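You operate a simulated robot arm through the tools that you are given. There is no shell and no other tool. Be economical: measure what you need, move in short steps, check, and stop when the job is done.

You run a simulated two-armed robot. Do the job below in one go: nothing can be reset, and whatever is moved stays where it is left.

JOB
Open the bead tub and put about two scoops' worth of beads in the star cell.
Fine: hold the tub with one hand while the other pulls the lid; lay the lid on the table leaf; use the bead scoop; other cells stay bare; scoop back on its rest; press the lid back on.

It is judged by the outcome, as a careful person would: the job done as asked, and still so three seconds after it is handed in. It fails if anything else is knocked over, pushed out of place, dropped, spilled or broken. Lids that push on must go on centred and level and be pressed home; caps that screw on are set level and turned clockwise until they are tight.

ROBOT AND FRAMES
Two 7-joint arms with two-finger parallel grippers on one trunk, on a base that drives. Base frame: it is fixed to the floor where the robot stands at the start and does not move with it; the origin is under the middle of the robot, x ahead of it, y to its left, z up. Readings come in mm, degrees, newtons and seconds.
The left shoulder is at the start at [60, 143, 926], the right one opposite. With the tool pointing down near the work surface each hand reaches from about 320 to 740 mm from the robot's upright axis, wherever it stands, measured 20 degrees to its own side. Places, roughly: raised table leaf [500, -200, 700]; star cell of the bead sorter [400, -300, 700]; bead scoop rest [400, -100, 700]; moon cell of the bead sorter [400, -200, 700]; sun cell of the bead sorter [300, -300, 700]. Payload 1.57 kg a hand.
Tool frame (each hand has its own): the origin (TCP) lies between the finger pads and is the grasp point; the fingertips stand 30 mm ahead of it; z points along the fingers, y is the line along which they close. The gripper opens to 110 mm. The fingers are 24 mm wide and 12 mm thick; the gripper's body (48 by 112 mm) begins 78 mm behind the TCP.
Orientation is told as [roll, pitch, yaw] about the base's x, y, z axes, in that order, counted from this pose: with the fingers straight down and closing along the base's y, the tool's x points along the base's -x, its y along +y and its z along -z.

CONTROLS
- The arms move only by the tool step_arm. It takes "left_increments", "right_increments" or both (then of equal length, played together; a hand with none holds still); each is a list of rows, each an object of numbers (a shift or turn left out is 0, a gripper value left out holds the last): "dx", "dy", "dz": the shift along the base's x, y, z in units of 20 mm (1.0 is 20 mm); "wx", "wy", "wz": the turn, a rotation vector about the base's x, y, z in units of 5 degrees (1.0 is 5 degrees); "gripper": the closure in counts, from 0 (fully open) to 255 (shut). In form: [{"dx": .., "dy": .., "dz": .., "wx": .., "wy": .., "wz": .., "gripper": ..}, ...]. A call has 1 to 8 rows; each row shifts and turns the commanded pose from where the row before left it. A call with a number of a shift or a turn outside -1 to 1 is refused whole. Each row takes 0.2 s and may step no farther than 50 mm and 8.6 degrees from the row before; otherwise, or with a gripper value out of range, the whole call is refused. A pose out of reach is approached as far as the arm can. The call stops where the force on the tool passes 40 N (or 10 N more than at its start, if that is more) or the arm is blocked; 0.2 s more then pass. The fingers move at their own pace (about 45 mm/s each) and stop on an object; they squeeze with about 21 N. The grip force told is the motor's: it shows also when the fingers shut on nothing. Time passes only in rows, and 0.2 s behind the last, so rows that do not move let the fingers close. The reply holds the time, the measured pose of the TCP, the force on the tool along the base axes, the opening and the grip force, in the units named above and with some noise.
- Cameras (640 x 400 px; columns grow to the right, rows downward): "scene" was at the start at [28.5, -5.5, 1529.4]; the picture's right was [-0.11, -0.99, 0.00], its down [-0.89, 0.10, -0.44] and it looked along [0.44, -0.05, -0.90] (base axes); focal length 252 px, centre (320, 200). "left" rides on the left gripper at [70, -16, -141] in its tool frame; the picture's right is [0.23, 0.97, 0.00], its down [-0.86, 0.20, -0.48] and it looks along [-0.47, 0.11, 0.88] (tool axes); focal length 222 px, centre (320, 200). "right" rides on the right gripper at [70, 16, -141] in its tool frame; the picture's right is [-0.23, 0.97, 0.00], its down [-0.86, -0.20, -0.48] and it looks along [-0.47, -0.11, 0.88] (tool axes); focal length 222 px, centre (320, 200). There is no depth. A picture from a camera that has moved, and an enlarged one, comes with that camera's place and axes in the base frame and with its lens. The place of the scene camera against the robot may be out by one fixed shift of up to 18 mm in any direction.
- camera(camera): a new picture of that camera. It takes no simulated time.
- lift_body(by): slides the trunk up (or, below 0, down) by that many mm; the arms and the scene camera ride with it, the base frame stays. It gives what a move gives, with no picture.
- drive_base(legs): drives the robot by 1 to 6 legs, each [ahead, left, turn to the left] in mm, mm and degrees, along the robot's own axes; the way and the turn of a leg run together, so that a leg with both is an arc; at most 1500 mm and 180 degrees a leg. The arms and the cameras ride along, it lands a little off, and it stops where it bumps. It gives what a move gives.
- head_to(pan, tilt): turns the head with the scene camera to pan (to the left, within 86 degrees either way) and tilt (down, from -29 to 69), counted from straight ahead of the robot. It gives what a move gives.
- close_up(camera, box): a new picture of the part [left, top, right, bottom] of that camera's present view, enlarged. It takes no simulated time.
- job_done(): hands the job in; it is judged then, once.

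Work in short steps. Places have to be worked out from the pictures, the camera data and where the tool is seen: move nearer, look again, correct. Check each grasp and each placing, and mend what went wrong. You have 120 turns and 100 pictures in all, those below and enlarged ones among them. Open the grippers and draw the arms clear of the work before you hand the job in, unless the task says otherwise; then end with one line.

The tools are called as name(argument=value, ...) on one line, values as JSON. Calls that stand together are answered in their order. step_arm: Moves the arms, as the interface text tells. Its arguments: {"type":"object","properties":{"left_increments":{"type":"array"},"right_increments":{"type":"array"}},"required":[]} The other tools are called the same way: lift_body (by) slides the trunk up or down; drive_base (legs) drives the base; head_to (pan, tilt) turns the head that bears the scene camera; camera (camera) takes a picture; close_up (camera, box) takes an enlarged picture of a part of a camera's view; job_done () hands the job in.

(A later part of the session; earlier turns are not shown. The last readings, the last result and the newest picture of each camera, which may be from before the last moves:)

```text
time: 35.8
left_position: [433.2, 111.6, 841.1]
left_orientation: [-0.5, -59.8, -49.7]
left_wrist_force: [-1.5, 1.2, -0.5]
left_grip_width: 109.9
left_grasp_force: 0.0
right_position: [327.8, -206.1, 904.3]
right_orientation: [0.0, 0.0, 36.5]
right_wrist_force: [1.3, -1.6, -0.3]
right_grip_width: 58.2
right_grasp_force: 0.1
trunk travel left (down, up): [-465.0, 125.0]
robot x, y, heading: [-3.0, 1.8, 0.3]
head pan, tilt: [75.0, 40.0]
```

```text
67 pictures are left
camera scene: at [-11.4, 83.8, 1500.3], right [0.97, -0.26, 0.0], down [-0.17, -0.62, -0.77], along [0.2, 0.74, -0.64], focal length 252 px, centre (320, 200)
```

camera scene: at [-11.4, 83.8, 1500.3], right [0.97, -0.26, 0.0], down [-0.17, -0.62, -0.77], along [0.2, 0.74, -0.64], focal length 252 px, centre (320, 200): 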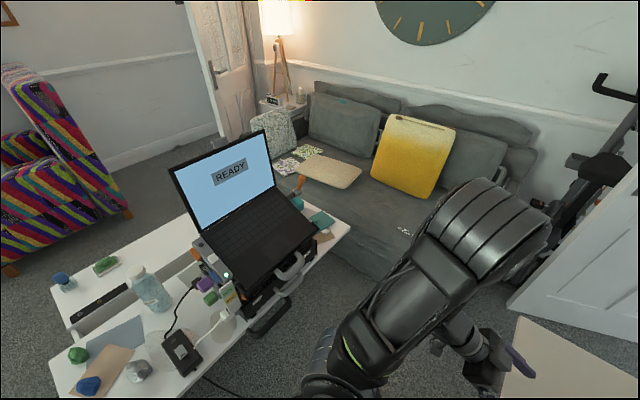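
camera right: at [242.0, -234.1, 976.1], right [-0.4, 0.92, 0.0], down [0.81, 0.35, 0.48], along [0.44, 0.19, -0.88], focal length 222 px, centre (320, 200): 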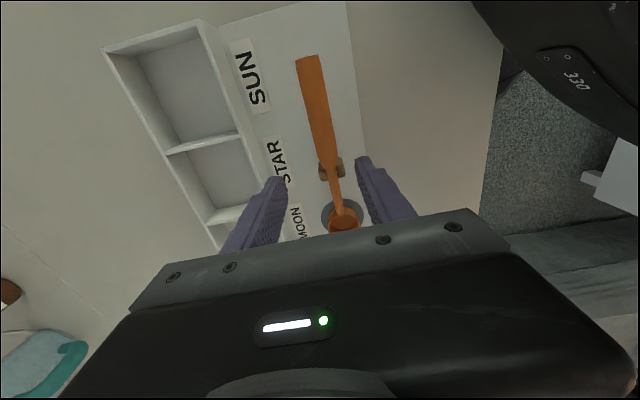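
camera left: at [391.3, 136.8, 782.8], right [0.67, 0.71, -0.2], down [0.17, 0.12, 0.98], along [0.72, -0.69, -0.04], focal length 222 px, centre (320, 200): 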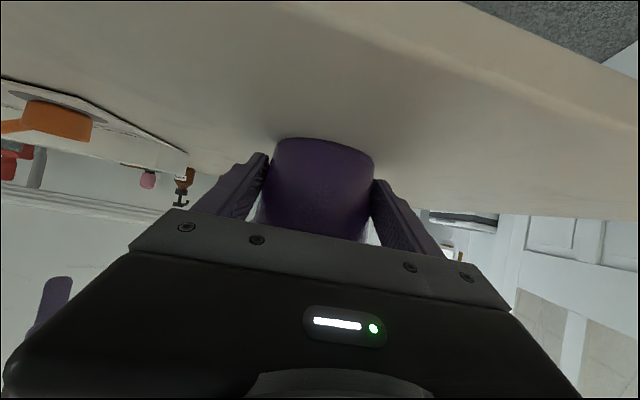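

The shelf on the right and cart on the left are well clear of the path. I drive back 120 mm and look ahead again.

drive_base(legs=[[-120, 0, 0]])

head_to(pan=-6.6, tilt=60)

camera(camera="scene")

camera(camera="left")

camera(camera="right")

```text
time: 37.0
left_position: [309.9, 108.8, 840.8]
left_orientation: [-0.5, -59.8, -50.0]
left_wrist_force: [-0.1, -0.3, 0.1]
left_grip_width: 110.0
left_grasp_force: 0.0
right_position: [202.0, -206.6, 904.4]
right_orientation: [0.1, 0.0, 36.3]
right_wrist_force: [-0.5, -0.6, -0.3]
right_grip_width: 58.2
right_grasp_force: 0.0
trunk travel left (down, up): [-465.0, 125.0]
robot x, y, heading: [-119.6, -0.9, -0.4]
head pan, tilt: [75.0, 40.0]
```

```text
time: 38.5
left_position: [309.5, 109.1, 840.8]
left_orientation: [-0.3, -59.8, -49.8]
left_wrist_force: [-0.3, -1.2, -0.1]
left_grip_width: 110.2
left_grasp_force: 0.0
right_position: [203.5, -207.8, 905.2]
right_orientation: [0.0, 0.1, 36.3]
right_wrist_force: [-0.5, 0.7, 0.8]
right_grip_width: 58.2
right_grasp_force: 0.1
trunk travel left (down, up): [-465.0, 125.0]
robot x, y, heading: [-126.0, -2.1, -0.3]
head pan, tilt: [-6.6, 60.0]
```

```text
66 pictures are left
camera scene: at [-90.4, -5.9, 1473.6], right [-0.12, -0.99, 0.0], down [-0.86, 0.1, -0.5], along [0.5, -0.06, -0.87], focal length 252 px, centre (320, 200)
```

scene: 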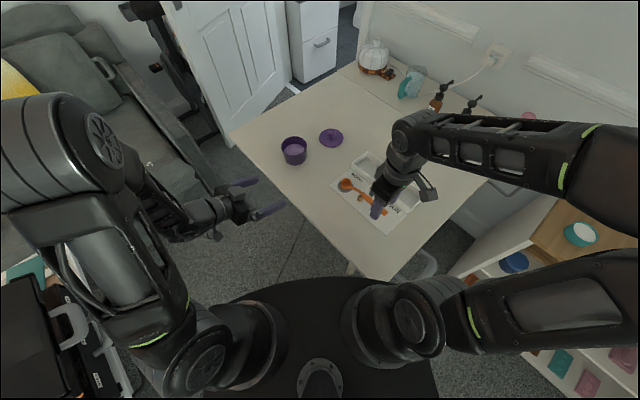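

```text
65 pictures are left
camera left: at [198.0, 220.4, 851.4], right [0.67, 0.71, -0.2], down [0.17, 0.12, 0.98], along [0.72, -0.69, -0.04], focal length 222 px, centre (320, 200)
```

left: 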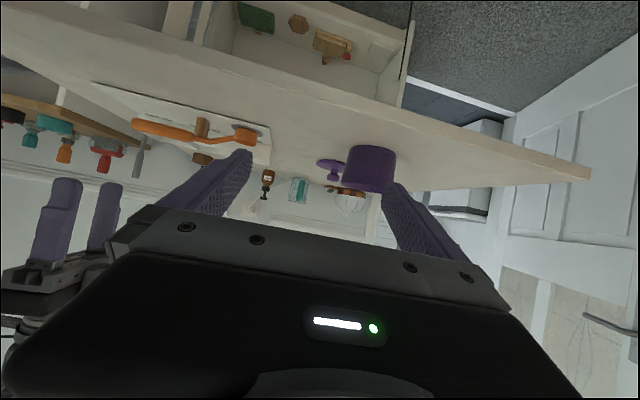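

```text
64 pictures are left
camera right: at [138.2, -236.2, 1045.6], right [-0.39, 0.92, 0.0], down [0.81, 0.35, 0.48], along [0.44, 0.19, -0.88], focal length 222 px, centre (320, 200)
```

right: 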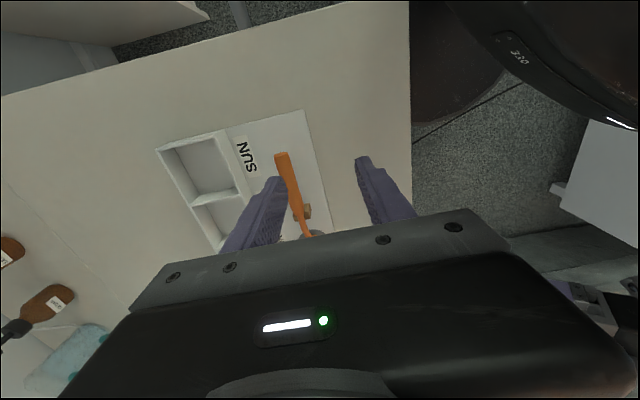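

The drive went well. I use the left camera's side view to get the scoop's profile.

close_up(camera="left", box=[110, 80, 300, 200])

```text
3.33 times, centred on (205, 140) of left
camera zoom: at [198.0, 220.4, 851.4], right [0.67, 0.71, -0.2], down [0.17, 0.12, 0.98], along [0.72, -0.69, -0.04], focal length 740 px, centre (703, 400)
```

zoom: 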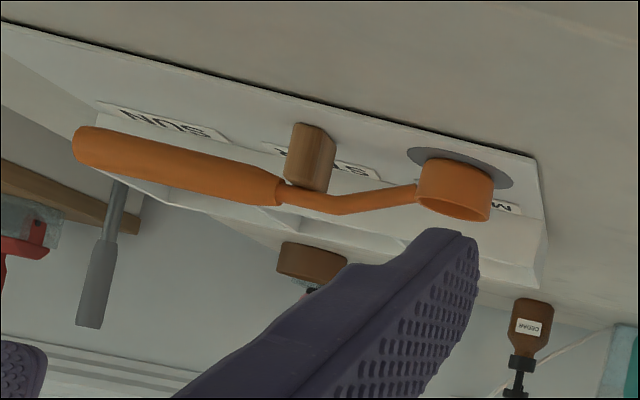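

The handle is level at z≈780, about 18 mm thick, and the cup top is near 764. I move over (273, -220) with a 30° forward tilt so that later dipping stays in reach.

step_arm(right_increments=[{"dx": 0.55, "dy": -0.1, "wx": 0.606, "wy": -0.795}, {"dx": 0.6, "dy": -0.1, "wx": 0.606, "wy": -0.795}, {"dx": 0.6, "dy": -0.1, "wx": 0.606, "wy": -0.795}, {"dx": 0.6, "dy": -0.1, "wx": 0.606, "wy": -0.795}, {"dx": 0.6, "dy": -0.1, "wx": 0.606, "wy": -0.795, "dz": -0.6}, {"dx": 0.6, "dy": -0.1, "dz": -0.8, "wx": 0.606, "wy": -0.795}, {"dz": -0.8}, {"dz": -0.8}])

camera(camera="right")

camera(camera="left")

```text
time: 40.4
left_position: [310.6, 110.4, 841.8]
left_orientation: [-0.5, -59.8, -49.8]
left_wrist_force: [-0.1, 0.0, -0.3]
left_grip_width: 110.3
left_grasp_force: 0.1
right_position: [276.2, -218.2, 844.2]
right_orientation: [0.5, -29.9, 36.1]
right_wrist_force: [0.2, -0.3, -0.2]
right_grip_width: 58.1
right_grasp_force: 0.1
trunk travel left (down, up): [-465.0, 125.0]
robot x, y, heading: [-124.8, -2.4, -0.1]
head pan, tilt: [-6.6, 60.0]
```

```text
62 pictures are left
camera right: at [161.8, -284.5, 932.0], right [-0.42, 0.9, 0.12], down [0.53, 0.13, 0.84], along [0.74, 0.42, -0.53], focal length 222 px, centre (320, 200)
```

right: 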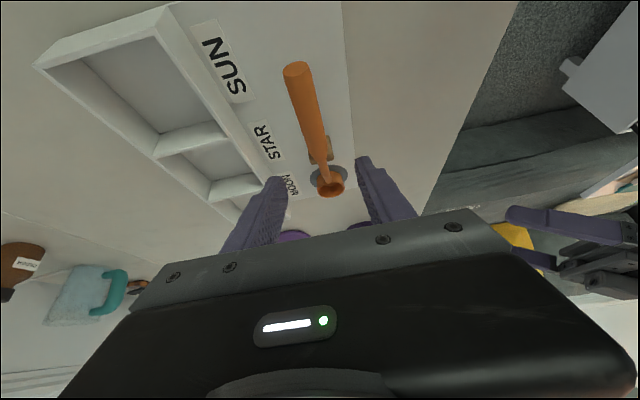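

```text
61 pictures are left
camera left: at [198.2, 220.3, 851.3], right [0.67, 0.71, -0.2], down [0.17, 0.12, 0.98], along [0.72, -0.69, -0.04], focal length 222 px, centre (320, 200)
```

left: 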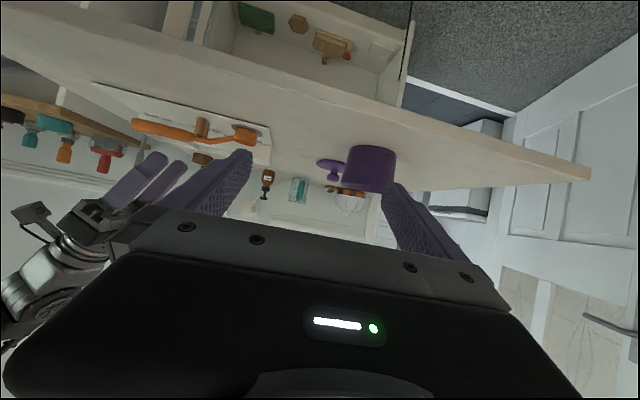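

The handle line passes about 3 mm to the +y side of the hand. I correct, narrow the fingers slightly and descend to z≈781.

step_arm(right_increments=[{"dy": 0.15, "dz": -0.8, "gripper": 140}, {"dz": -0.8}, {"dz": -0.8}, {"dz": -0.75}])

camera(camera="right")

close_up(camera="left", box=[90, 80, 280, 200])

```text
time: 41.4
left_position: [309.1, 109.3, 841.5]
left_orientation: [-0.4, -59.8, -49.9]
left_wrist_force: [0.6, 0.0, -0.8]
left_grip_width: 110.0
left_grasp_force: 0.1
right_position: [274.6, -217.1, 782.1]
right_orientation: [0.6, -30.1, 36.1]
right_wrist_force: [0.0, -0.2, -0.4]
right_grip_width: 49.7
right_grasp_force: 0.2
trunk travel left (down, up): [-465.0, 125.0]
robot x, y, heading: [-124.6, -1.2, -0.2]
head pan, tilt: [-6.6, 60.0]
```

```text
60 pictures are left
camera right: at [160.4, -282.9, 868.6], right [-0.42, 0.9, 0.12], down [0.53, 0.13, 0.84], along [0.74, 0.42, -0.53], focal length 222 px, centre (320, 200)
```

right: 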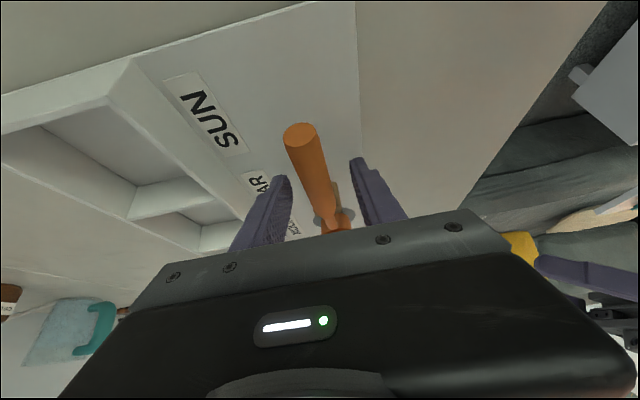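

```text
3.33 times, centred on (185, 140) of left
camera zoom: at [198.1, 220.3, 851.3], right [0.67, 0.71, -0.2], down [0.17, 0.12, 0.98], along [0.72, -0.69, -0.04], focal length 740 px, centre (770, 400)
```

zoom: 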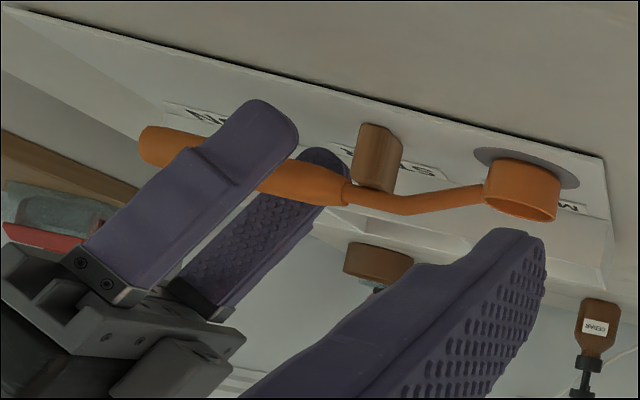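

The handle lies between the pads, clear of the block. I close the right gripper.

step_arm(right_increments=[{"gripper": 255}, {}, {}, {}])

camera(camera="right")

```text
time: 42.4
left_position: [310.5, 109.5, 840.5]
left_orientation: [-0.5, -59.7, -49.7]
left_wrist_force: [-0.5, -1.6, -0.8]
left_grip_width: 110.1
left_grasp_force: 0.1
right_position: [275.7, -216.5, 782.1]
right_orientation: [0.6, -30.0, 36.2]
right_wrist_force: [0.3, 0.2, 0.0]
right_grip_width: 25.1
right_grasp_force: 21.2
trunk travel left (down, up): [-465.0, 125.0]
robot x, y, heading: [-123.3, -2.3, -0.0]
head pan, tilt: [-6.6, 60.0]
```

```text
58 pictures are left
camera right: at [160.4, -282.7, 868.9], right [-0.42, 0.9, 0.12], down [0.53, 0.13, 0.84], along [0.74, 0.42, -0.53], focal length 222 px, centre (320, 200)
```

right: 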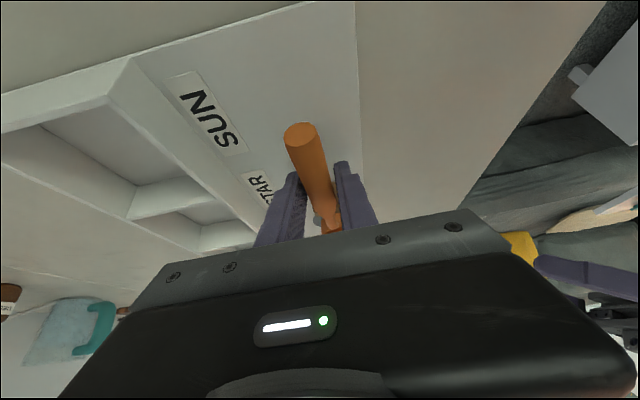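

The scoop is gripped (25 mm at 21 N). I lift it straight up while the left hand returns to its approach point by the tub.

step_arm(left_increments=[{"dx": 0.9}, {"dx": 0.9}, {"dx": 0.9}, {"dx": 0.9}, {"dx": 0.9}, {"dx": 0.9}, {"dx": 0.8, "dz": -0.5}, {"dz": -1}], right_increments=[{"dz": 0.5}, {"dz": 0.5}, {"dz": 0.5}, {"dz": 0.8}, {"dz": 0.8}, {"dz": 0.8}, {"dz": 0.8}, {}])

camera(camera="left")

camera(camera="scene")

```text
time: 44.1
left_position: [434.2, 109.6, 811.5]
left_orientation: [-0.4, -59.8, -49.9]
left_wrist_force: [-0.2, 0.0, 0.2]
left_grip_width: 110.1
left_grasp_force: 0.1
right_position: [273.9, -215.5, 876.2]
right_orientation: [0.7, -30.0, 36.1]
right_wrist_force: [0.0, -0.8, -0.2]
right_grip_width: 24.9
right_grasp_force: 21.0
trunk travel left (down, up): [-465.0, 125.0]
robot x, y, heading: [-126.0, -2.1, -0.3]
head pan, tilt: [-6.6, 60.0]
```

```text
57 pictures are left
camera left: at [322.1, 220.1, 821.9], right [0.67, 0.71, -0.2], down [0.17, 0.12, 0.98], along [0.72, -0.69, -0.04], focal length 222 px, centre (320, 200)
```

left: 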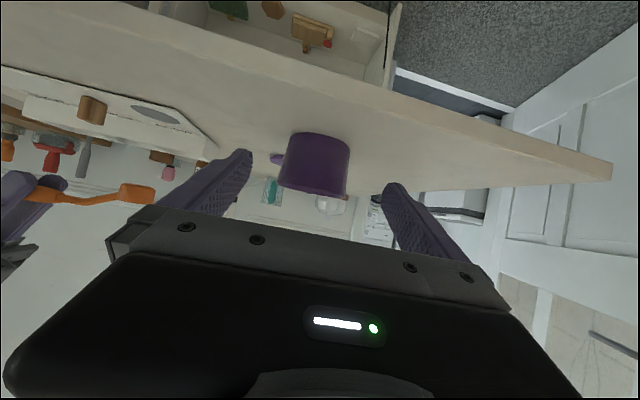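

```text
56 pictures are left
camera scene: at [-90.1, -5.8, 1473.6], right [-0.12, -0.99, 0.0], down [-0.86, 0.1, -0.5], along [0.5, -0.06, -0.87], focal length 252 px, centre (320, 200)
```

scene: 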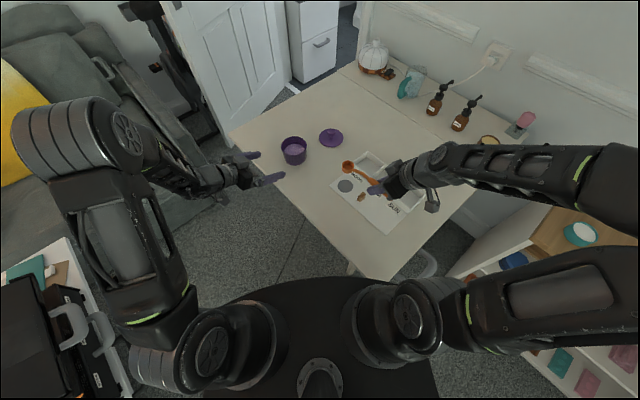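

The scoop is held level and the tub is in line with the left hand. I lower to 772 and advance around the tub, then grip.

step_arm(left_increments=[{"dz": -1}, {"dz": -0.95}, {"dx": 0.584, "dy": -0.695}, {"dx": 0.584, "dy": -0.695}, {"dx": 0.584, "dy": -0.695}, {"dx": 0.584, "dy": -0.695}, {"dx": 0.584, "dy": -0.695}, {"dx": 0.584, "dy": -0.695}])

step_arm(left_increments=[{"gripper": 255}, {}, {}, {}])

close_up(camera="scene", box=[220, 100, 420, 225])

```text
time: 46.0
left_position: [505.8, 27.2, 773.5]
left_orientation: [-0.4, -59.8, -49.8]
left_wrist_force: [-0.1, 0.2, -0.2]
left_grip_width: 110.1
left_grasp_force: 0.0
right_position: [273.1, -214.7, 876.5]
right_orientation: [0.7, -30.0, 36.2]
right_wrist_force: [-1.2, 0.2, 0.0]
right_grip_width: 25.1
right_grasp_force: 21.0
trunk travel left (down, up): [-465.0, 125.0]
robot x, y, heading: [-123.4, 3.5, -0.6]
head pan, tilt: [-6.6, 60.0]
```

```text
time: 47.0
left_position: [505.6, 28.5, 773.9]
left_orientation: [-0.4, -59.8, -49.8]
left_wrist_force: [0.7, -1.1, 0.0]
left_grip_width: 84.5
left_grasp_force: 21.0
right_position: [273.2, -216.1, 875.2]
right_orientation: [0.5, -29.9, 36.2]
right_wrist_force: [0.3, -0.3, -0.4]
right_grip_width: 25.1
right_grasp_force: 20.7
trunk travel left (down, up): [-465.0, 125.0]
robot x, y, heading: [-125.2, -4.8, -0.1]
head pan, tilt: [-6.6, 60.0]
```

```text
3.20 times, centred on (320, 162) of scene
camera zoom: at [-90.3, -6.0, 1473.6], right [-0.12, -0.99, 0.0], down [-0.86, 0.1, -0.5], along [0.5, -0.06, -0.87], focal length 806 px, centre (320, 320)
```

zoom: 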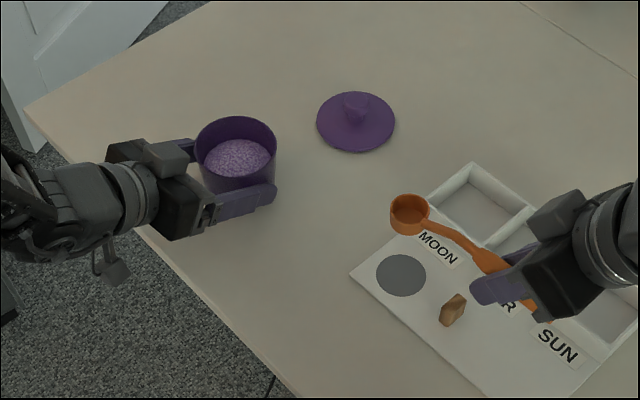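

The tub is held again and the beads lie about 28 mm below the rim. Before loading, I rehearse the pouring turn with the empty scoop above the star cell; first I yaw to about 10° and shift there, raising slightly.

step_arm(right_increments=[{"dy": -0.6, "dz": 0.2, "wz": -1}, {"dy": -0.6, "dz": 0.2, "wz": -1}, {"dy": -0.6, "dz": 0.2, "wz": -1}, {"dy": -0.6, "dz": 0.2, "wz": -1}, {"dy": -0.6, "dz": 0.2, "wz": -1}, {"dy": -0.6, "wx": -0.17, "wy": 0.98}, {"dy": -0.6, "wx": -0.17, "wy": 0.98}, {"dy": -0.4, "wx": -0.17, "wy": 0.98}])

step_arm(right_increments=[{"wx": -0.17, "wy": 0.98}, {"wx": -0.17, "wy": 0.98}, {"wx": -0.17, "wy": 0.98}])

camera(camera="right")

close_up(camera="scene", box=[290, 120, 490, 245])

```text
time: 48.8
left_position: [505.9, 27.6, 774.3]
left_orientation: [-0.3, -59.9, -49.8]
left_wrist_force: [0.5, 0.4, 0.1]
left_grip_width: 84.4
left_grasp_force: 20.9
right_position: [273.3, -309.1, 896.1]
right_orientation: [0.9, -15.0, 11.0]
right_wrist_force: [-0.5, 0.1, -0.7]
right_grip_width: 25.5
right_grasp_force: 21.0
trunk travel left (down, up): [-465.0, 125.0]
robot x, y, heading: [-120.9, -2.1, -0.3]
head pan, tilt: [-6.6, 60.0]
```

```text
time: 49.5
left_position: [505.6, 27.1, 774.5]
left_orientation: [-0.4, -59.8, -49.7]
left_wrist_force: [0.7, 0.0, -0.4]
left_grip_width: 84.2
left_grasp_force: 21.6
right_position: [274.1, -308.8, 895.7]
right_orientation: [1.2, 0.0, 11.0]
right_wrist_force: [0.0, 0.3, -0.7]
right_grip_width: 25.1
right_grasp_force: 21.3
trunk travel left (down, up): [-465.0, 125.0]
robot x, y, heading: [-127.4, 3.0, -0.3]
head pan, tilt: [-6.6, 60.0]
```

```text
54 pictures are left
camera right: at [203.6, -309.1, 1037.3], right [0.04, 1.0, 0.02], down [0.88, -0.04, 0.48], along [0.48, 0.0, -0.88], focal length 222 px, centre (320, 200)
```

right: 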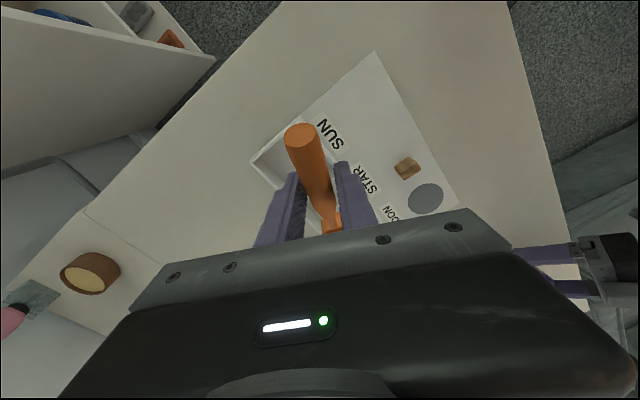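

```text
3.20 times, centred on (390, 182) of scene
camera zoom: at [-90.1, -6.0, 1473.6], right [-0.12, -0.99, 0.0], down [-0.86, 0.1, -0.5], along [0.5, -0.06, -0.87], focal length 806 px, centre (96, 256)
```

zoom: 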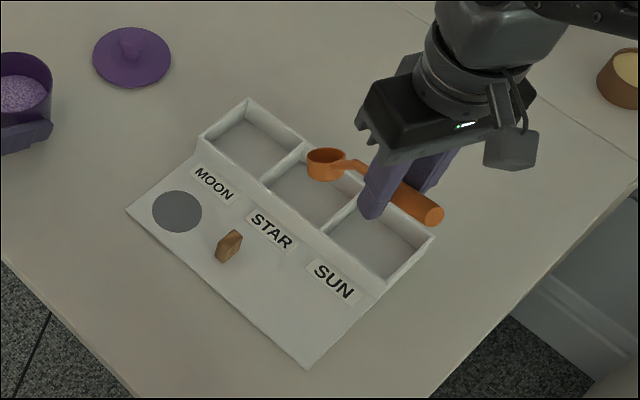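

Over the star cell with the scoop pitched about 30°. Now I rehearse the roll about the handle axis, 80° for a start.

step_arm(right_increments=[{"wx": 0.85, "wy": 0.165, "wz": -0.5}, {"wx": 0.85, "wy": 0.165, "wz": -0.5}, {"wx": 0.85, "wy": 0.165, "wz": -0.5}, {"wx": 0.85, "wy": 0.165, "wz": -0.5}, {"wx": 0.85, "wy": 0.165, "wz": -0.5}, {"wx": 0.85, "wy": 0.165, "wz": -0.5}, {"wx": 0.85, "wy": 0.165, "wz": -0.5}, {"wx": 0.85, "wy": 0.165, "wz": -0.5}])

step_arm(right_increments=[{"wx": 0.85, "wy": 0.165, "wz": -0.5}, {"wx": 0.85, "wy": 0.165, "wz": -0.5}, {"wx": 0.85, "wy": 0.165, "wz": -0.5}, {"wx": 0.85, "wy": 0.165, "wz": -0.5}, {"wx": 0.85, "wy": 0.165, "wz": -0.5}, {"wx": 0.85, "wy": 0.165, "wz": -0.5}, {"wx": 0.85, "wy": 0.165, "wz": -0.5}, {"wx": 0.85, "wy": 0.165, "wz": -0.5}])

close_up(camera="scene", box=[290, 120, 490, 245])

```text
time: 51.4
left_position: [505.0, 27.1, 772.8]
left_orientation: [-0.4, -59.9, -49.7]
left_wrist_force: [0.1, -0.5, -0.7]
left_grip_width: 84.3
left_grasp_force: 20.9
right_position: [273.4, -308.4, 894.4]
right_orientation: [35.3, 5.7, -7.9]
right_wrist_force: [-0.6, 1.0, 0.0]
right_grip_width: 24.9
right_grasp_force: 21.2
trunk travel left (down, up): [-465.0, 125.0]
robot x, y, heading: [-121.9, -1.6, -0.4]
head pan, tilt: [-6.6, 60.0]
```

```text
time: 53.1
left_position: [505.3, 28.1, 774.3]
left_orientation: [-0.4, -59.8, -49.9]
left_wrist_force: [-1.0, -0.9, 0.6]
left_grip_width: 84.0
left_grasp_force: 20.7
right_position: [273.6, -308.2, 896.5]
right_orientation: [67.2, 21.0, -21.0]
right_wrist_force: [0.1, 0.0, -0.1]
right_grip_width: 25.0
right_grasp_force: 20.9
trunk travel left (down, up): [-465.0, 125.0]
robot x, y, heading: [-124.2, -2.3, -0.1]
head pan, tilt: [-6.6, 60.0]
```

```text
3.20 times, centred on (390, 182) of scene
camera zoom: at [-90.3, -6.3, 1473.6], right [-0.12, -0.99, 0.0], down [-0.86, 0.1, -0.5], along [0.5, -0.06, -0.87], focal length 806 px, centre (96, 256)
```

zoom: 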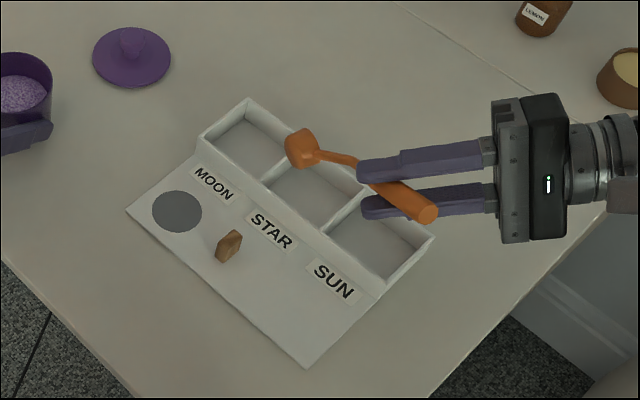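

The roll to 80° works freely. I continue to about 115° to see whether full inversion is reachable.

step_arm(right_increments=[{"wx": 0.85, "wy": 0.165, "wz": -0.5}, {"wx": 0.85, "wy": 0.165, "wz": -0.5}, {"wx": 0.85, "wy": 0.165, "wz": -0.5}, {"wx": 0.85, "wy": 0.165, "wz": -0.5}, {"wx": 0.85, "wy": 0.165, "wz": -0.5}, {"wx": 0.85, "wy": 0.165, "wz": -0.5}, {"wx": 0.85, "wy": 0.165, "wz": -0.5}, {"wx": 0.85, "wy": 0.165, "wz": -0.5}])

close_up(camera="scene", box=[290, 120, 490, 245])

camera(camera="left")

```text
time: 55.0
left_position: [503.4, 26.3, 774.3]
left_orientation: [-0.3, -59.8, -49.8]
left_wrist_force: [-1.2, -0.6, 0.2]
left_grip_width: 84.5
left_grasp_force: 20.5
right_position: [274.5, -308.2, 895.9]
right_orientation: [100.6, 40.6, -23.9]
right_wrist_force: [-0.4, 0.1, -0.8]
right_grip_width: 25.0
right_grasp_force: 20.5
trunk travel left (down, up): [-465.0, 125.0]
robot x, y, heading: [-121.8, -1.5, -0.1]
head pan, tilt: [-6.6, 60.0]
```

```text
3.20 times, centred on (390, 182) of scene
camera zoom: at [-90.3, -6.1, 1473.6], right [-0.12, -0.99, 0.0], down [-0.86, 0.1, -0.5], along [0.5, -0.06, -0.87], focal length 806 px, centre (96, 256)
```

zoom: 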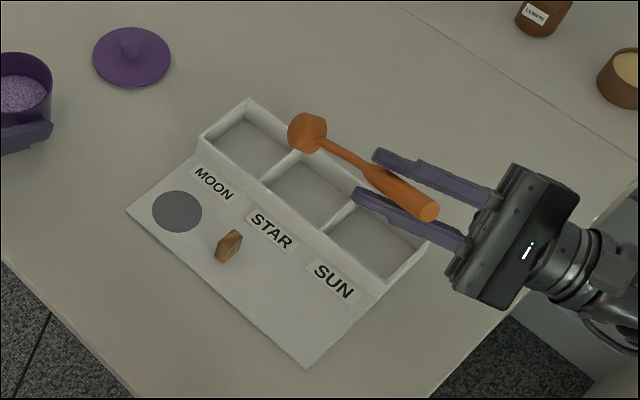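

```text
50 pictures are left
camera left: at [392.6, 137.8, 784.5], right [0.67, 0.71, -0.2], down [0.17, 0.12, 0.98], along [0.72, -0.69, -0.04], focal length 222 px, centre (320, 200)
```

left: 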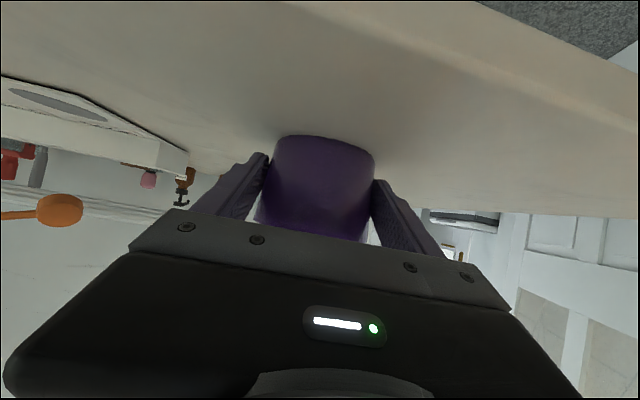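

Full inversion to 120° is reachable and the scene view agrees with my kinematics; star centre is about (366, -294). I roll the scoop back upright.

step_arm(right_increments=[{"wx": -0.85, "wy": -0.165, "wz": 0.5}, {"wx": -0.85, "wy": -0.165, "wz": 0.5}, {"wx": -0.85, "wy": -0.165, "wz": 0.5}, {"wx": -0.85, "wy": -0.165, "wz": 0.5}, {"wx": -0.85, "wy": -0.165, "wz": 0.5}, {"wx": -0.85, "wy": -0.165, "wz": 0.5}, {"wx": -0.85, "wy": -0.165, "wz": 0.5}, {"wx": -0.85, "wy": -0.165, "wz": 0.5}])

step_arm(right_increments=[{"wx": -0.85, "wy": -0.165, "wz": 0.5}, {"wx": -0.85, "wy": -0.165, "wz": 0.5}, {"wx": -0.85, "wy": -0.165, "wz": 0.5}, {"wx": -0.85, "wy": -0.165, "wz": 0.5}, {"wx": -0.85, "wy": -0.165, "wz": 0.5}, {"wx": -0.85, "wy": -0.165, "wz": 0.5}, {"wx": -0.85, "wy": -0.165, "wz": 0.5}, {"wx": -0.85, "wy": -0.165, "wz": 0.5}])

step_arm(right_increments=[{"wx": -0.85, "wy": -0.165, "wz": 0.5}, {"wx": -0.85, "wy": -0.165, "wz": 0.5}, {"wx": -0.85, "wy": -0.165, "wz": 0.5}, {"wx": -0.85, "wy": -0.165, "wz": 0.5}, {"wx": -0.85, "wy": -0.165, "wz": 0.5}, {"wx": -0.85, "wy": -0.165, "wz": 0.5}, {"wx": -0.85, "wy": -0.165, "wz": 0.5}, {"wx": -0.85, "wy": -0.165, "wz": 0.5}])

```text
time: 56.8
left_position: [504.5, 27.7, 773.2]
left_orientation: [-0.5, -59.8, -49.8]
left_wrist_force: [-0.5, 0.4, -0.7]
left_grip_width: 84.3
left_grasp_force: 20.9
right_position: [274.2, -308.8, 896.3]
right_orientation: [67.0, 20.9, -21.0]
right_wrist_force: [-0.6, 0.6, -0.7]
right_grip_width: 24.9
right_grasp_force: 21.3
trunk travel left (down, up): [-465.0, 125.0]
robot x, y, heading: [-123.1, -1.0, -0.6]
head pan, tilt: [-6.6, 60.0]
```

```text
time: 58.5
left_position: [504.8, 27.6, 773.3]
left_orientation: [-0.5, -59.8, -49.7]
left_wrist_force: [0.6, 0.6, 0.4]
left_grip_width: 84.0
left_grasp_force: 21.2
right_position: [275.2, -308.5, 895.4]
right_orientation: [35.2, 5.7, -8.0]
right_wrist_force: [-0.2, -0.2, -0.1]
right_grip_width: 24.9
right_grasp_force: 21.1
trunk travel left (down, up): [-465.0, 125.0]
robot x, y, heading: [-128.0, 2.0, -0.0]
head pan, tilt: [-6.6, 60.0]
```

```text
time: 60.4
left_position: [504.3, 27.2, 774.8]
left_orientation: [-0.5, -59.8, -49.9]
left_wrist_force: [0.1, -0.1, 0.6]
left_grip_width: 84.1
left_grasp_force: 21.0
right_position: [274.2, -307.3, 894.7]
right_orientation: [1.1, -0.3, 10.9]
right_wrist_force: [-0.5, 0.2, -0.3]
right_grip_width: 25.0
right_grasp_force: 20.8
trunk travel left (down, up): [-465.0, 125.0]
robot x, y, heading: [-125.6, 0.7, -0.0]
head pan, tilt: [-6.6, 60.0]
```

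The scoop is upright again. I carry it over the tub, yawing to about 56° and pitching to 40° at the end.

step_arm(right_increments=[{"dx": 0.77, "dy": 0.99, "dz": 0.4, "wz": 1}, {"dx": 0.77, "dy": 0.99, "dz": 0.4, "wz": 1}, {"dx": 0.77, "dy": 0.99, "dz": 0.5, "wz": 1}, {"dx": 0.77, "dy": 0.99, "wz": 1}, {"dx": 0.77, "dy": 0.99, "wz": 1}, {"dx": 0.77, "dy": 0.99, "wz": 1}, {"dx": 0.77, "dy": 0.99, "wz": 1}, {"dx": 0.77, "dy": 0.99, "wz": 1}])

step_arm(right_increments=[{"dx": 0.77, "dy": 0.99, "wz": 1}, {"dx": 0.77, "dy": 0.99, "wx": -0.83, "wy": 0.56}, {"dx": 0.77, "dy": 0.99, "wx": -0.83, "wy": 0.56}, {"dx": 0.77, "dy": 0.99}, {"dx": 0.77, "dy": 0.99}])

close_up(camera="scene", box=[220, 90, 420, 215])

camera(camera="right")

camera(camera="left")

```text
time: 62.1
left_position: [505.0, 27.1, 772.9]
left_orientation: [-0.4, -59.9, -49.8]
left_wrist_force: [1.2, -0.7, 0.4]
left_grip_width: 83.8
left_grasp_force: 20.8
right_position: [398.8, -150.8, 920.3]
right_orientation: [1.1, -0.2, 51.1]
right_wrist_force: [0.0, 0.2, -0.1]
right_grip_width: 24.7
right_grasp_force: 20.9
trunk travel left (down, up): [-465.0, 125.0]
robot x, y, heading: [-125.0, 3.2, -0.0]
head pan, tilt: [-6.6, 60.0]
```

```text
time: 63.4
left_position: [505.6, 29.6, 775.0]
left_orientation: [-0.5, -59.9, -49.7]
left_wrist_force: [0.1, 0.4, 0.0]
left_grip_width: 84.1
left_grasp_force: 21.2
right_position: [449.0, -81.1, 921.2]
right_orientation: [1.0, 9.8, 56.1]
right_wrist_force: [-0.1, 0.0, -0.2]
right_grip_width: 24.8
right_grasp_force: 20.7
right hand out of reach, approached as far as the arm can: row 4, 5
trunk travel left (down, up): [-465.0, 125.0]
robot x, y, heading: [-125.8, 1.5, -0.3]
head pan, tilt: [-6.6, 60.0]
```

```text
3.20 times, centred on (320, 152) of scene
camera zoom: at [-90.6, -3.7, 1473.6], right [-0.12, -0.99, 0.0], down [-0.86, 0.1, -0.5], along [0.5, -0.06, -0.87], focal length 806 px, centre (320, 352)
```

zoom: 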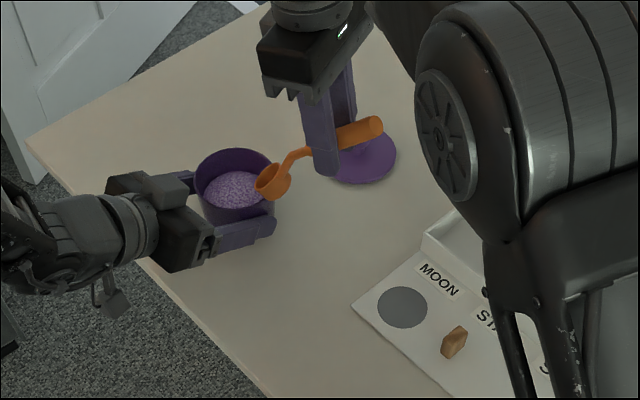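

```text
48 pictures are left
camera right: at [413.5, -111.9, 1072.7], right [-0.68, 0.73, -0.02], down [0.69, 0.65, 0.32], along [0.25, 0.21, -0.95], focal length 222 px, centre (320, 200)
```

right: 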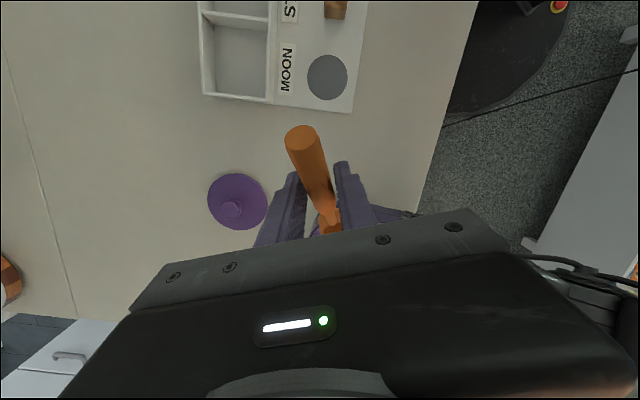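

```text
47 pictures are left
camera left: at [392.3, 139.7, 784.3], right [0.67, 0.71, -0.2], down [0.17, 0.12, 0.98], along [0.72, -0.69, -0.04], focal length 222 px, centre (320, 200)
```

left: 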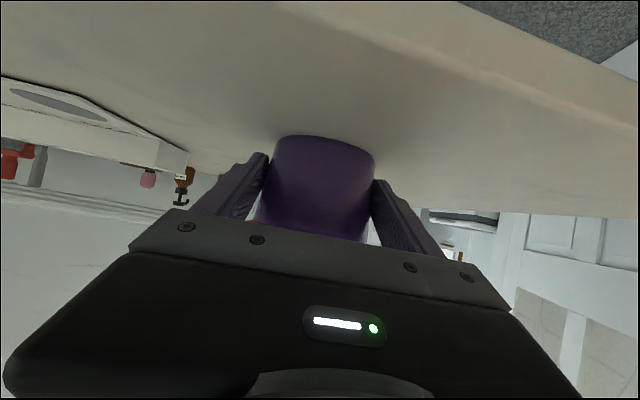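

The hand hit its reach limit with the extra backward tilt. I undo the extra 10° of pitch and see whether the hand then reaches on toward the tub.

step_arm(right_increments=[{"wx": 0.83, "wy": -0.56}, {"wx": 0.83, "wy": -0.56}, {}])

```text
time: 64.2
left_position: [505.6, 27.4, 774.3]
left_orientation: [-0.4, -59.9, -49.7]
left_wrist_force: [0.5, 0.4, -0.1]
left_grip_width: 84.2
left_grasp_force: 20.6
right_position: [446.9, -83.8, 922.0]
right_orientation: [1.2, -0.2, 56.0]
right_wrist_force: [-0.7, 0.6, -0.8]
right_grip_width: 24.8
right_grasp_force: 20.7
trunk travel left (down, up): [-465.0, 125.0]
robot x, y, heading: [-120.2, 2.6, -0.1]
head pan, tilt: [-6.6, 60.0]
```

The commanded pose stayed where it was reached. I try going forward by (20, 22) with the tool vertical.

step_arm(right_increments=[{"dx": 0.5, "dy": 0.55}, {"dx": 0.5, "dy": 0.55}])

```text
time: 64.8
left_position: [506.0, 27.5, 773.8]
left_orientation: [-0.6, -59.7, -49.8]
left_wrist_force: [0.7, -0.4, -0.3]
left_grip_width: 84.2
left_grasp_force: 21.4
right_position: [467.8, -60.7, 923.6]
right_orientation: [1.2, -0.1, 56.0]
right_wrist_force: [0.3, 0.6, -0.4]
right_grip_width: 24.8
right_grasp_force: 21.6
trunk travel left (down, up): [-465.0, 125.0]
robot x, y, heading: [-120.4, -1.6, -0.1]
head pan, tilt: [-6.6, 60.0]
```

Reachable at 30° pitch; lower down the margin grows. I check the cup's position over the tub.

close_up(camera="scene", box=[230, 100, 350, 175])

camera(camera="left")

```text
5.33 times, centred on (290, 138) of scene
camera zoom: at [-90.0, -5.7, 1473.6], right [-0.12, -0.99, 0.0], down [-0.86, 0.1, -0.5], along [0.5, -0.06, -0.87], focal length 1342 px, centre (480, 533)
```

zoom: 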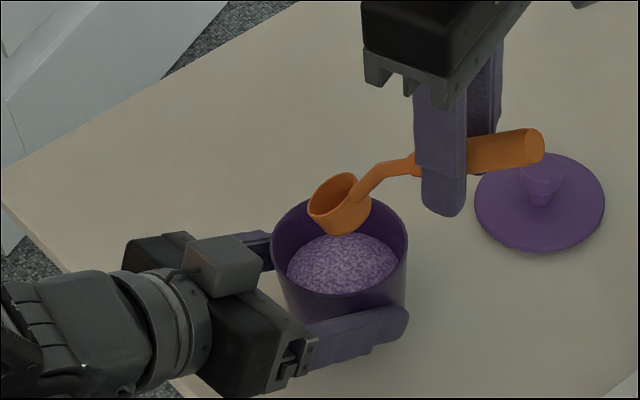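

```text
45 pictures are left
camera left: at [392.8, 138.0, 784.4], right [0.67, 0.71, -0.2], down [0.17, 0.12, 0.98], along [0.72, -0.69, -0.04], focal length 222 px, centre (320, 200)
```

left: 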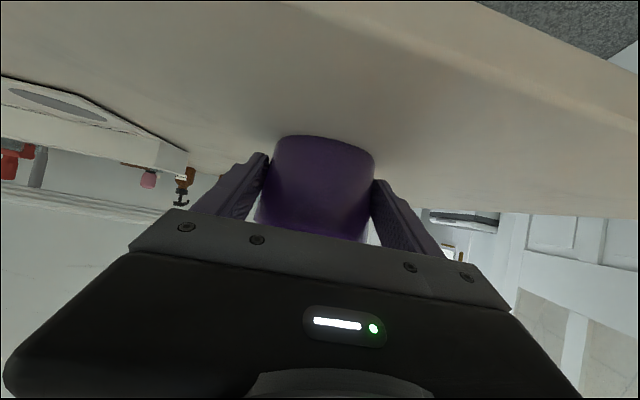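

The cup sits about 5 mm short of the tub axis. I shift it 8 mm along the handle direction and descend until it just enters the beads.

step_arm(right_increments=[{"dx": 0.22, "dy": 0.33}, {"dz": -0.8}, {"dz": -0.8}, {"dz": -0.7}, {"dz": -0.6}])

close_up(camera="scene", box=[230, 100, 350, 175])

```text
time: 66.0
left_position: [505.7, 26.7, 774.9]
left_orientation: [-0.4, -59.8, -49.9]
left_wrist_force: [0.6, 0.9, -0.3]
left_grip_width: 84.1
left_grasp_force: 21.3
right_position: [471.9, -56.2, 865.8]
right_orientation: [1.2, -0.2, 56.0]
right_wrist_force: [-0.5, -0.2, 0.0]
right_grip_width: 24.9
right_grasp_force: 20.9
trunk travel left (down, up): [-465.0, 125.0]
robot x, y, heading: [-127.0, 2.6, -0.2]
head pan, tilt: [-6.6, 60.0]
```

```text
5.33 times, centred on (290, 138) of scene
camera zoom: at [-90.0, -5.9, 1473.6], right [-0.12, -0.99, 0.0], down [-0.86, 0.1, -0.5], along [0.5, -0.06, -0.87], focal length 1342 px, centre (480, 533)
```

zoom: 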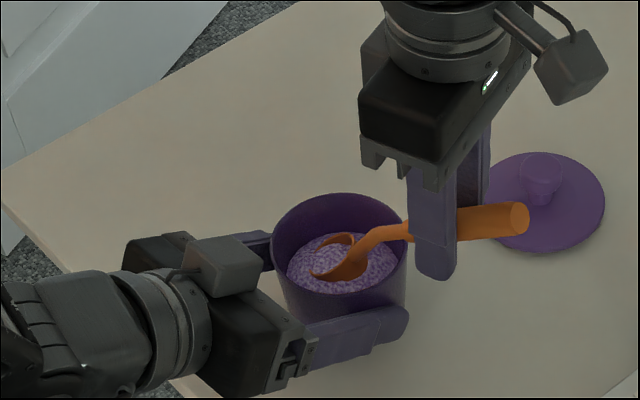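

The cup's front lip is in the beads, with no force. I push down 20 mm more, then swing the cup shallower while sweeping forward.

step_arm(right_increments=[{"dz": -0.35}, {"dz": -0.35}, {"dz": -0.3}])

close_up(camera="scene", box=[230, 100, 350, 175])

```text
time: 66.8
left_position: [505.6, 27.5, 773.0]
left_orientation: [-0.3, -59.6, -49.9]
left_wrist_force: [2.4, 1.0, -3.5]
left_grip_width: 84.2
left_grasp_force: 20.6
right_position: [471.3, -56.3, 846.5]
right_orientation: [1.1, -0.3, 56.0]
right_wrist_force: [-1.6, -3.1, 10.1]
right_grip_width: 24.9
right_grasp_force: 21.1
trunk travel left (down, up): [-465.0, 125.0]
robot x, y, heading: [-124.9, 0.3, -0.2]
head pan, tilt: [-6.6, 60.0]
```

```text
5.33 times, centred on (290, 138) of scene
camera zoom: at [-90.8, -6.1, 1473.7], right [-0.12, -0.99, 0.0], down [-0.86, 0.1, -0.5], along [0.5, -0.06, -0.87], focal length 1342 px, centre (480, 533)
```

zoom: 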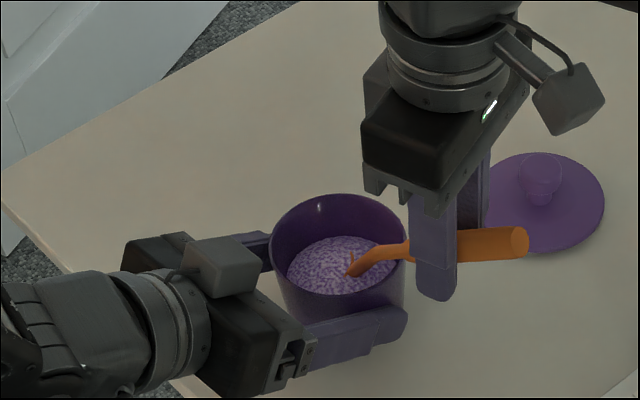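

The cup is fully buried with about 10 N of contact. Now I level it while rising, keeping the cup centred, until the pitch reads -30 (scoop level).

step_arm(right_increments=[{"dx": -0.15, "dy": -0.22, "dz": -0.05, "wx": 0.83, "wy": -0.56}, {"dx": -0.15, "dy": -0.22, "dz": -0.05, "wx": 0.83, "wy": -0.56}, {"dx": -0.09, "dy": -0.13, "dz": 0.15, "wx": 0.83, "wy": -0.56}, {"dx": -0.09, "dy": -0.13, "dz": 0.15, "wx": 0.83, "wy": -0.56}, {"dx": -0.09, "dy": -0.13, "dz": 0.2, "wx": 0.83, "wy": -0.56}, {"dx": -0.05, "dy": -0.1, "dz": 0.25, "wx": 0.83, "wy": -0.56}, {"dz": 0.5}, {"dz": 0.5}])

close_up(camera="scene", box=[230, 100, 350, 175])

```text
time: 68.5
left_position: [504.6, 27.4, 774.6]
left_orientation: [-0.6, -59.9, -49.7]
left_wrist_force: [0.0, 1.0, 1.2]
left_grip_width: 84.1
left_grasp_force: 20.8
right_position: [458.7, -74.5, 877.9]
right_orientation: [1.3, -30.3, 56.0]
right_wrist_force: [-0.1, 0.1, -0.1]
right_grip_width: 25.1
right_grasp_force: 21.4
trunk travel left (down, up): [-465.0, 125.0]
robot x, y, heading: [-124.7, 0.4, -0.3]
head pan, tilt: [-6.6, 60.0]
```

```text
5.33 times, centred on (290, 138) of scene
camera zoom: at [-90.2, -5.9, 1473.5], right [-0.12, -0.99, 0.0], down [-0.86, 0.1, -0.5], along [0.5, -0.06, -0.87], focal length 1342 px, centre (480, 533)
```

zoom: 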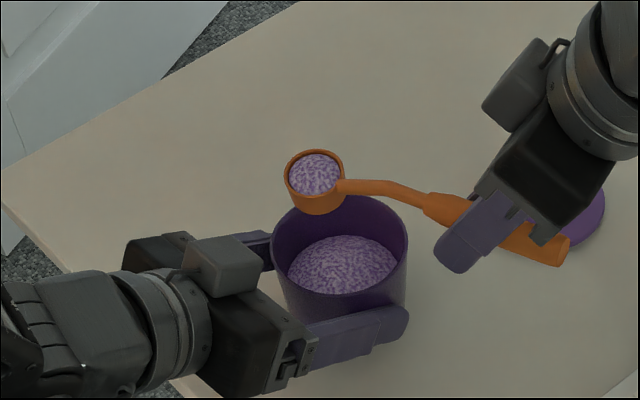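

A full, level scoop of beads, none spilled. I carry it level to above the star cell, yawing back to 11°.

step_arm(right_increments=[{"dx": -0.4, "dy": -0.5, "dz": 0.3}, {"dx": -0.772, "dy": -0.931, "wz": -0.9}, {"dx": -0.772, "dy": -0.931, "wz": -0.9}, {"dx": -0.772, "dy": -0.931, "wz": -0.9}, {"dx": -0.772, "dy": -0.931, "wz": -0.9}, {"dx": -0.772, "dy": -0.931, "wz": -0.9}, {"dx": -0.772, "dy": -0.931, "wz": -0.9}, {"dx": -0.772, "dy": -0.931, "wz": -0.9}])

step_arm(right_increments=[{"dx": -0.772, "dy": -0.931, "wz": -0.9}, {"dx": -0.772, "dy": -0.931, "wz": -0.9}, {"dx": -0.772, "dy": -0.931, "wz": -0.9}, {"dx": -0.772, "dy": -0.931}, {"dx": -0.772, "dy": -0.931}, {"dx": -0.372, "dy": -0.431}])

close_up(camera="scene", box=[290, 120, 490, 245])

```text
time: 70.3
left_position: [504.7, 28.5, 773.7]
left_orientation: [-0.4, -59.7, -49.9]
left_wrist_force: [0.2, -0.2, 0.3]
left_grip_width: 84.3
left_grasp_force: 21.1
right_position: [343.4, -214.8, 884.8]
right_orientation: [1.1, -30.2, 24.4]
right_wrist_force: [-0.6, 0.1, -0.4]
right_grip_width: 24.9
right_grasp_force: 21.0
trunk travel left (down, up): [-465.0, 125.0]
robot x, y, heading: [-123.8, -0.3, -0.2]
head pan, tilt: [-6.6, 60.0]
```

```text
time: 71.8
left_position: [505.2, 27.6, 773.8]
left_orientation: [-0.4, -59.8, -49.9]
left_wrist_force: [-0.4, -0.4, 0.4]
left_grip_width: 83.9
left_grasp_force: 20.9
right_position: [258.9, -316.7, 884.4]
right_orientation: [1.2, -30.2, 11.0]
right_wrist_force: [-0.1, -0.6, -0.2]
right_grip_width: 24.9
right_grasp_force: 20.8
trunk travel left (down, up): [-465.0, 125.0]
robot x, y, heading: [-121.7, 0.7, -0.2]
head pan, tilt: [-6.6, 60.0]
```

```text
3.20 times, centred on (390, 182) of scene
camera zoom: at [-90.3, -6.0, 1473.6], right [-0.12, -0.99, 0.0], down [-0.86, 0.1, -0.5], along [0.5, -0.06, -0.87], focal length 806 px, centre (96, 256)
```

zoom: 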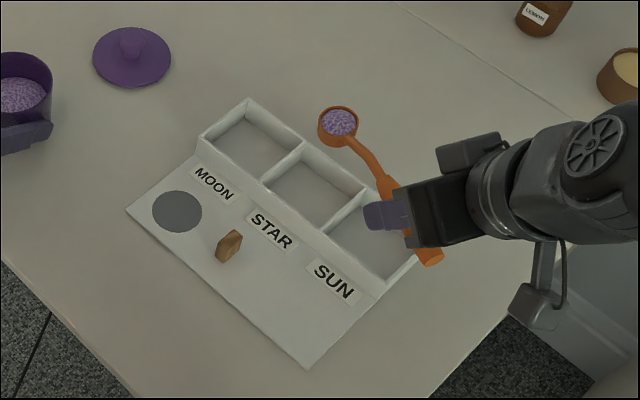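

The cup is about 6 mm ahead of the star cell's centre. I correct, lower, and pitch the scoop down 30° over the cell.

step_arm(right_increments=[{"dx": -0.3, "dy": 0.05, "dz": -0.7}, {"dz": -0.7}, {"dx": 0.19, "dy": 0.035, "wx": -0.19, "wy": 0.98}, {"dx": 0.19, "dy": 0.035, "wx": -0.19, "wy": 0.98}, {"dx": 0.19, "dy": 0.035, "wx": -0.19, "wy": 0.98}, {"dx": 0.19, "dy": 0.035, "wx": -0.19, "wy": 0.98}, {"dx": 0.19, "dy": 0.035, "wx": -0.19, "wy": 0.98}, {"dx": 0.19, "dy": 0.035, "wx": -0.19, "wy": 0.98}])

close_up(camera="scene", box=[320, 130, 440, 205])

```text
time: 73.5
left_position: [505.3, 27.4, 773.4]
left_orientation: [-0.6, -59.8, -49.9]
left_wrist_force: [-0.2, -0.6, 0.0]
left_grip_width: 83.9
left_grasp_force: 21.0
right_position: [278.9, -314.3, 857.5]
right_orientation: [1.2, -0.3, 10.9]
right_wrist_force: [-0.3, 0.1, 0.3]
right_grip_width: 24.8
right_grasp_force: 21.1
right hand out of reach, approached as far as the arm can: row 2
trunk travel left (down, up): [-465.0, 125.0]
robot x, y, heading: [-124.4, -0.8, -0.2]
head pan, tilt: [-6.6, 60.0]
```

```text
5.33 times, centred on (380, 168) of scene
camera zoom: at [-89.9, -5.9, 1473.6], right [-0.12, -0.99, 0.0], down [-0.86, 0.1, -0.5], along [0.5, -0.06, -0.87], focal length 1342 px, centre (0, 373)
```

zoom: 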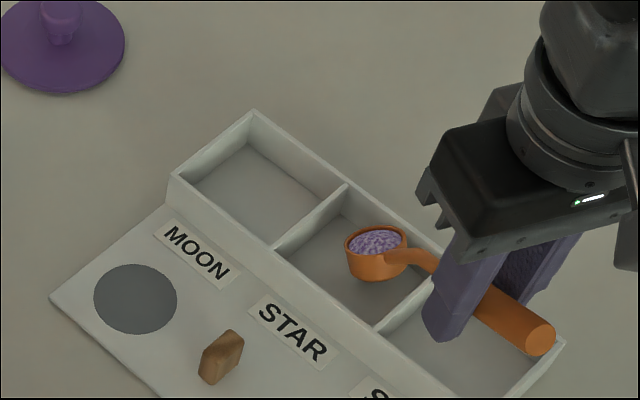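

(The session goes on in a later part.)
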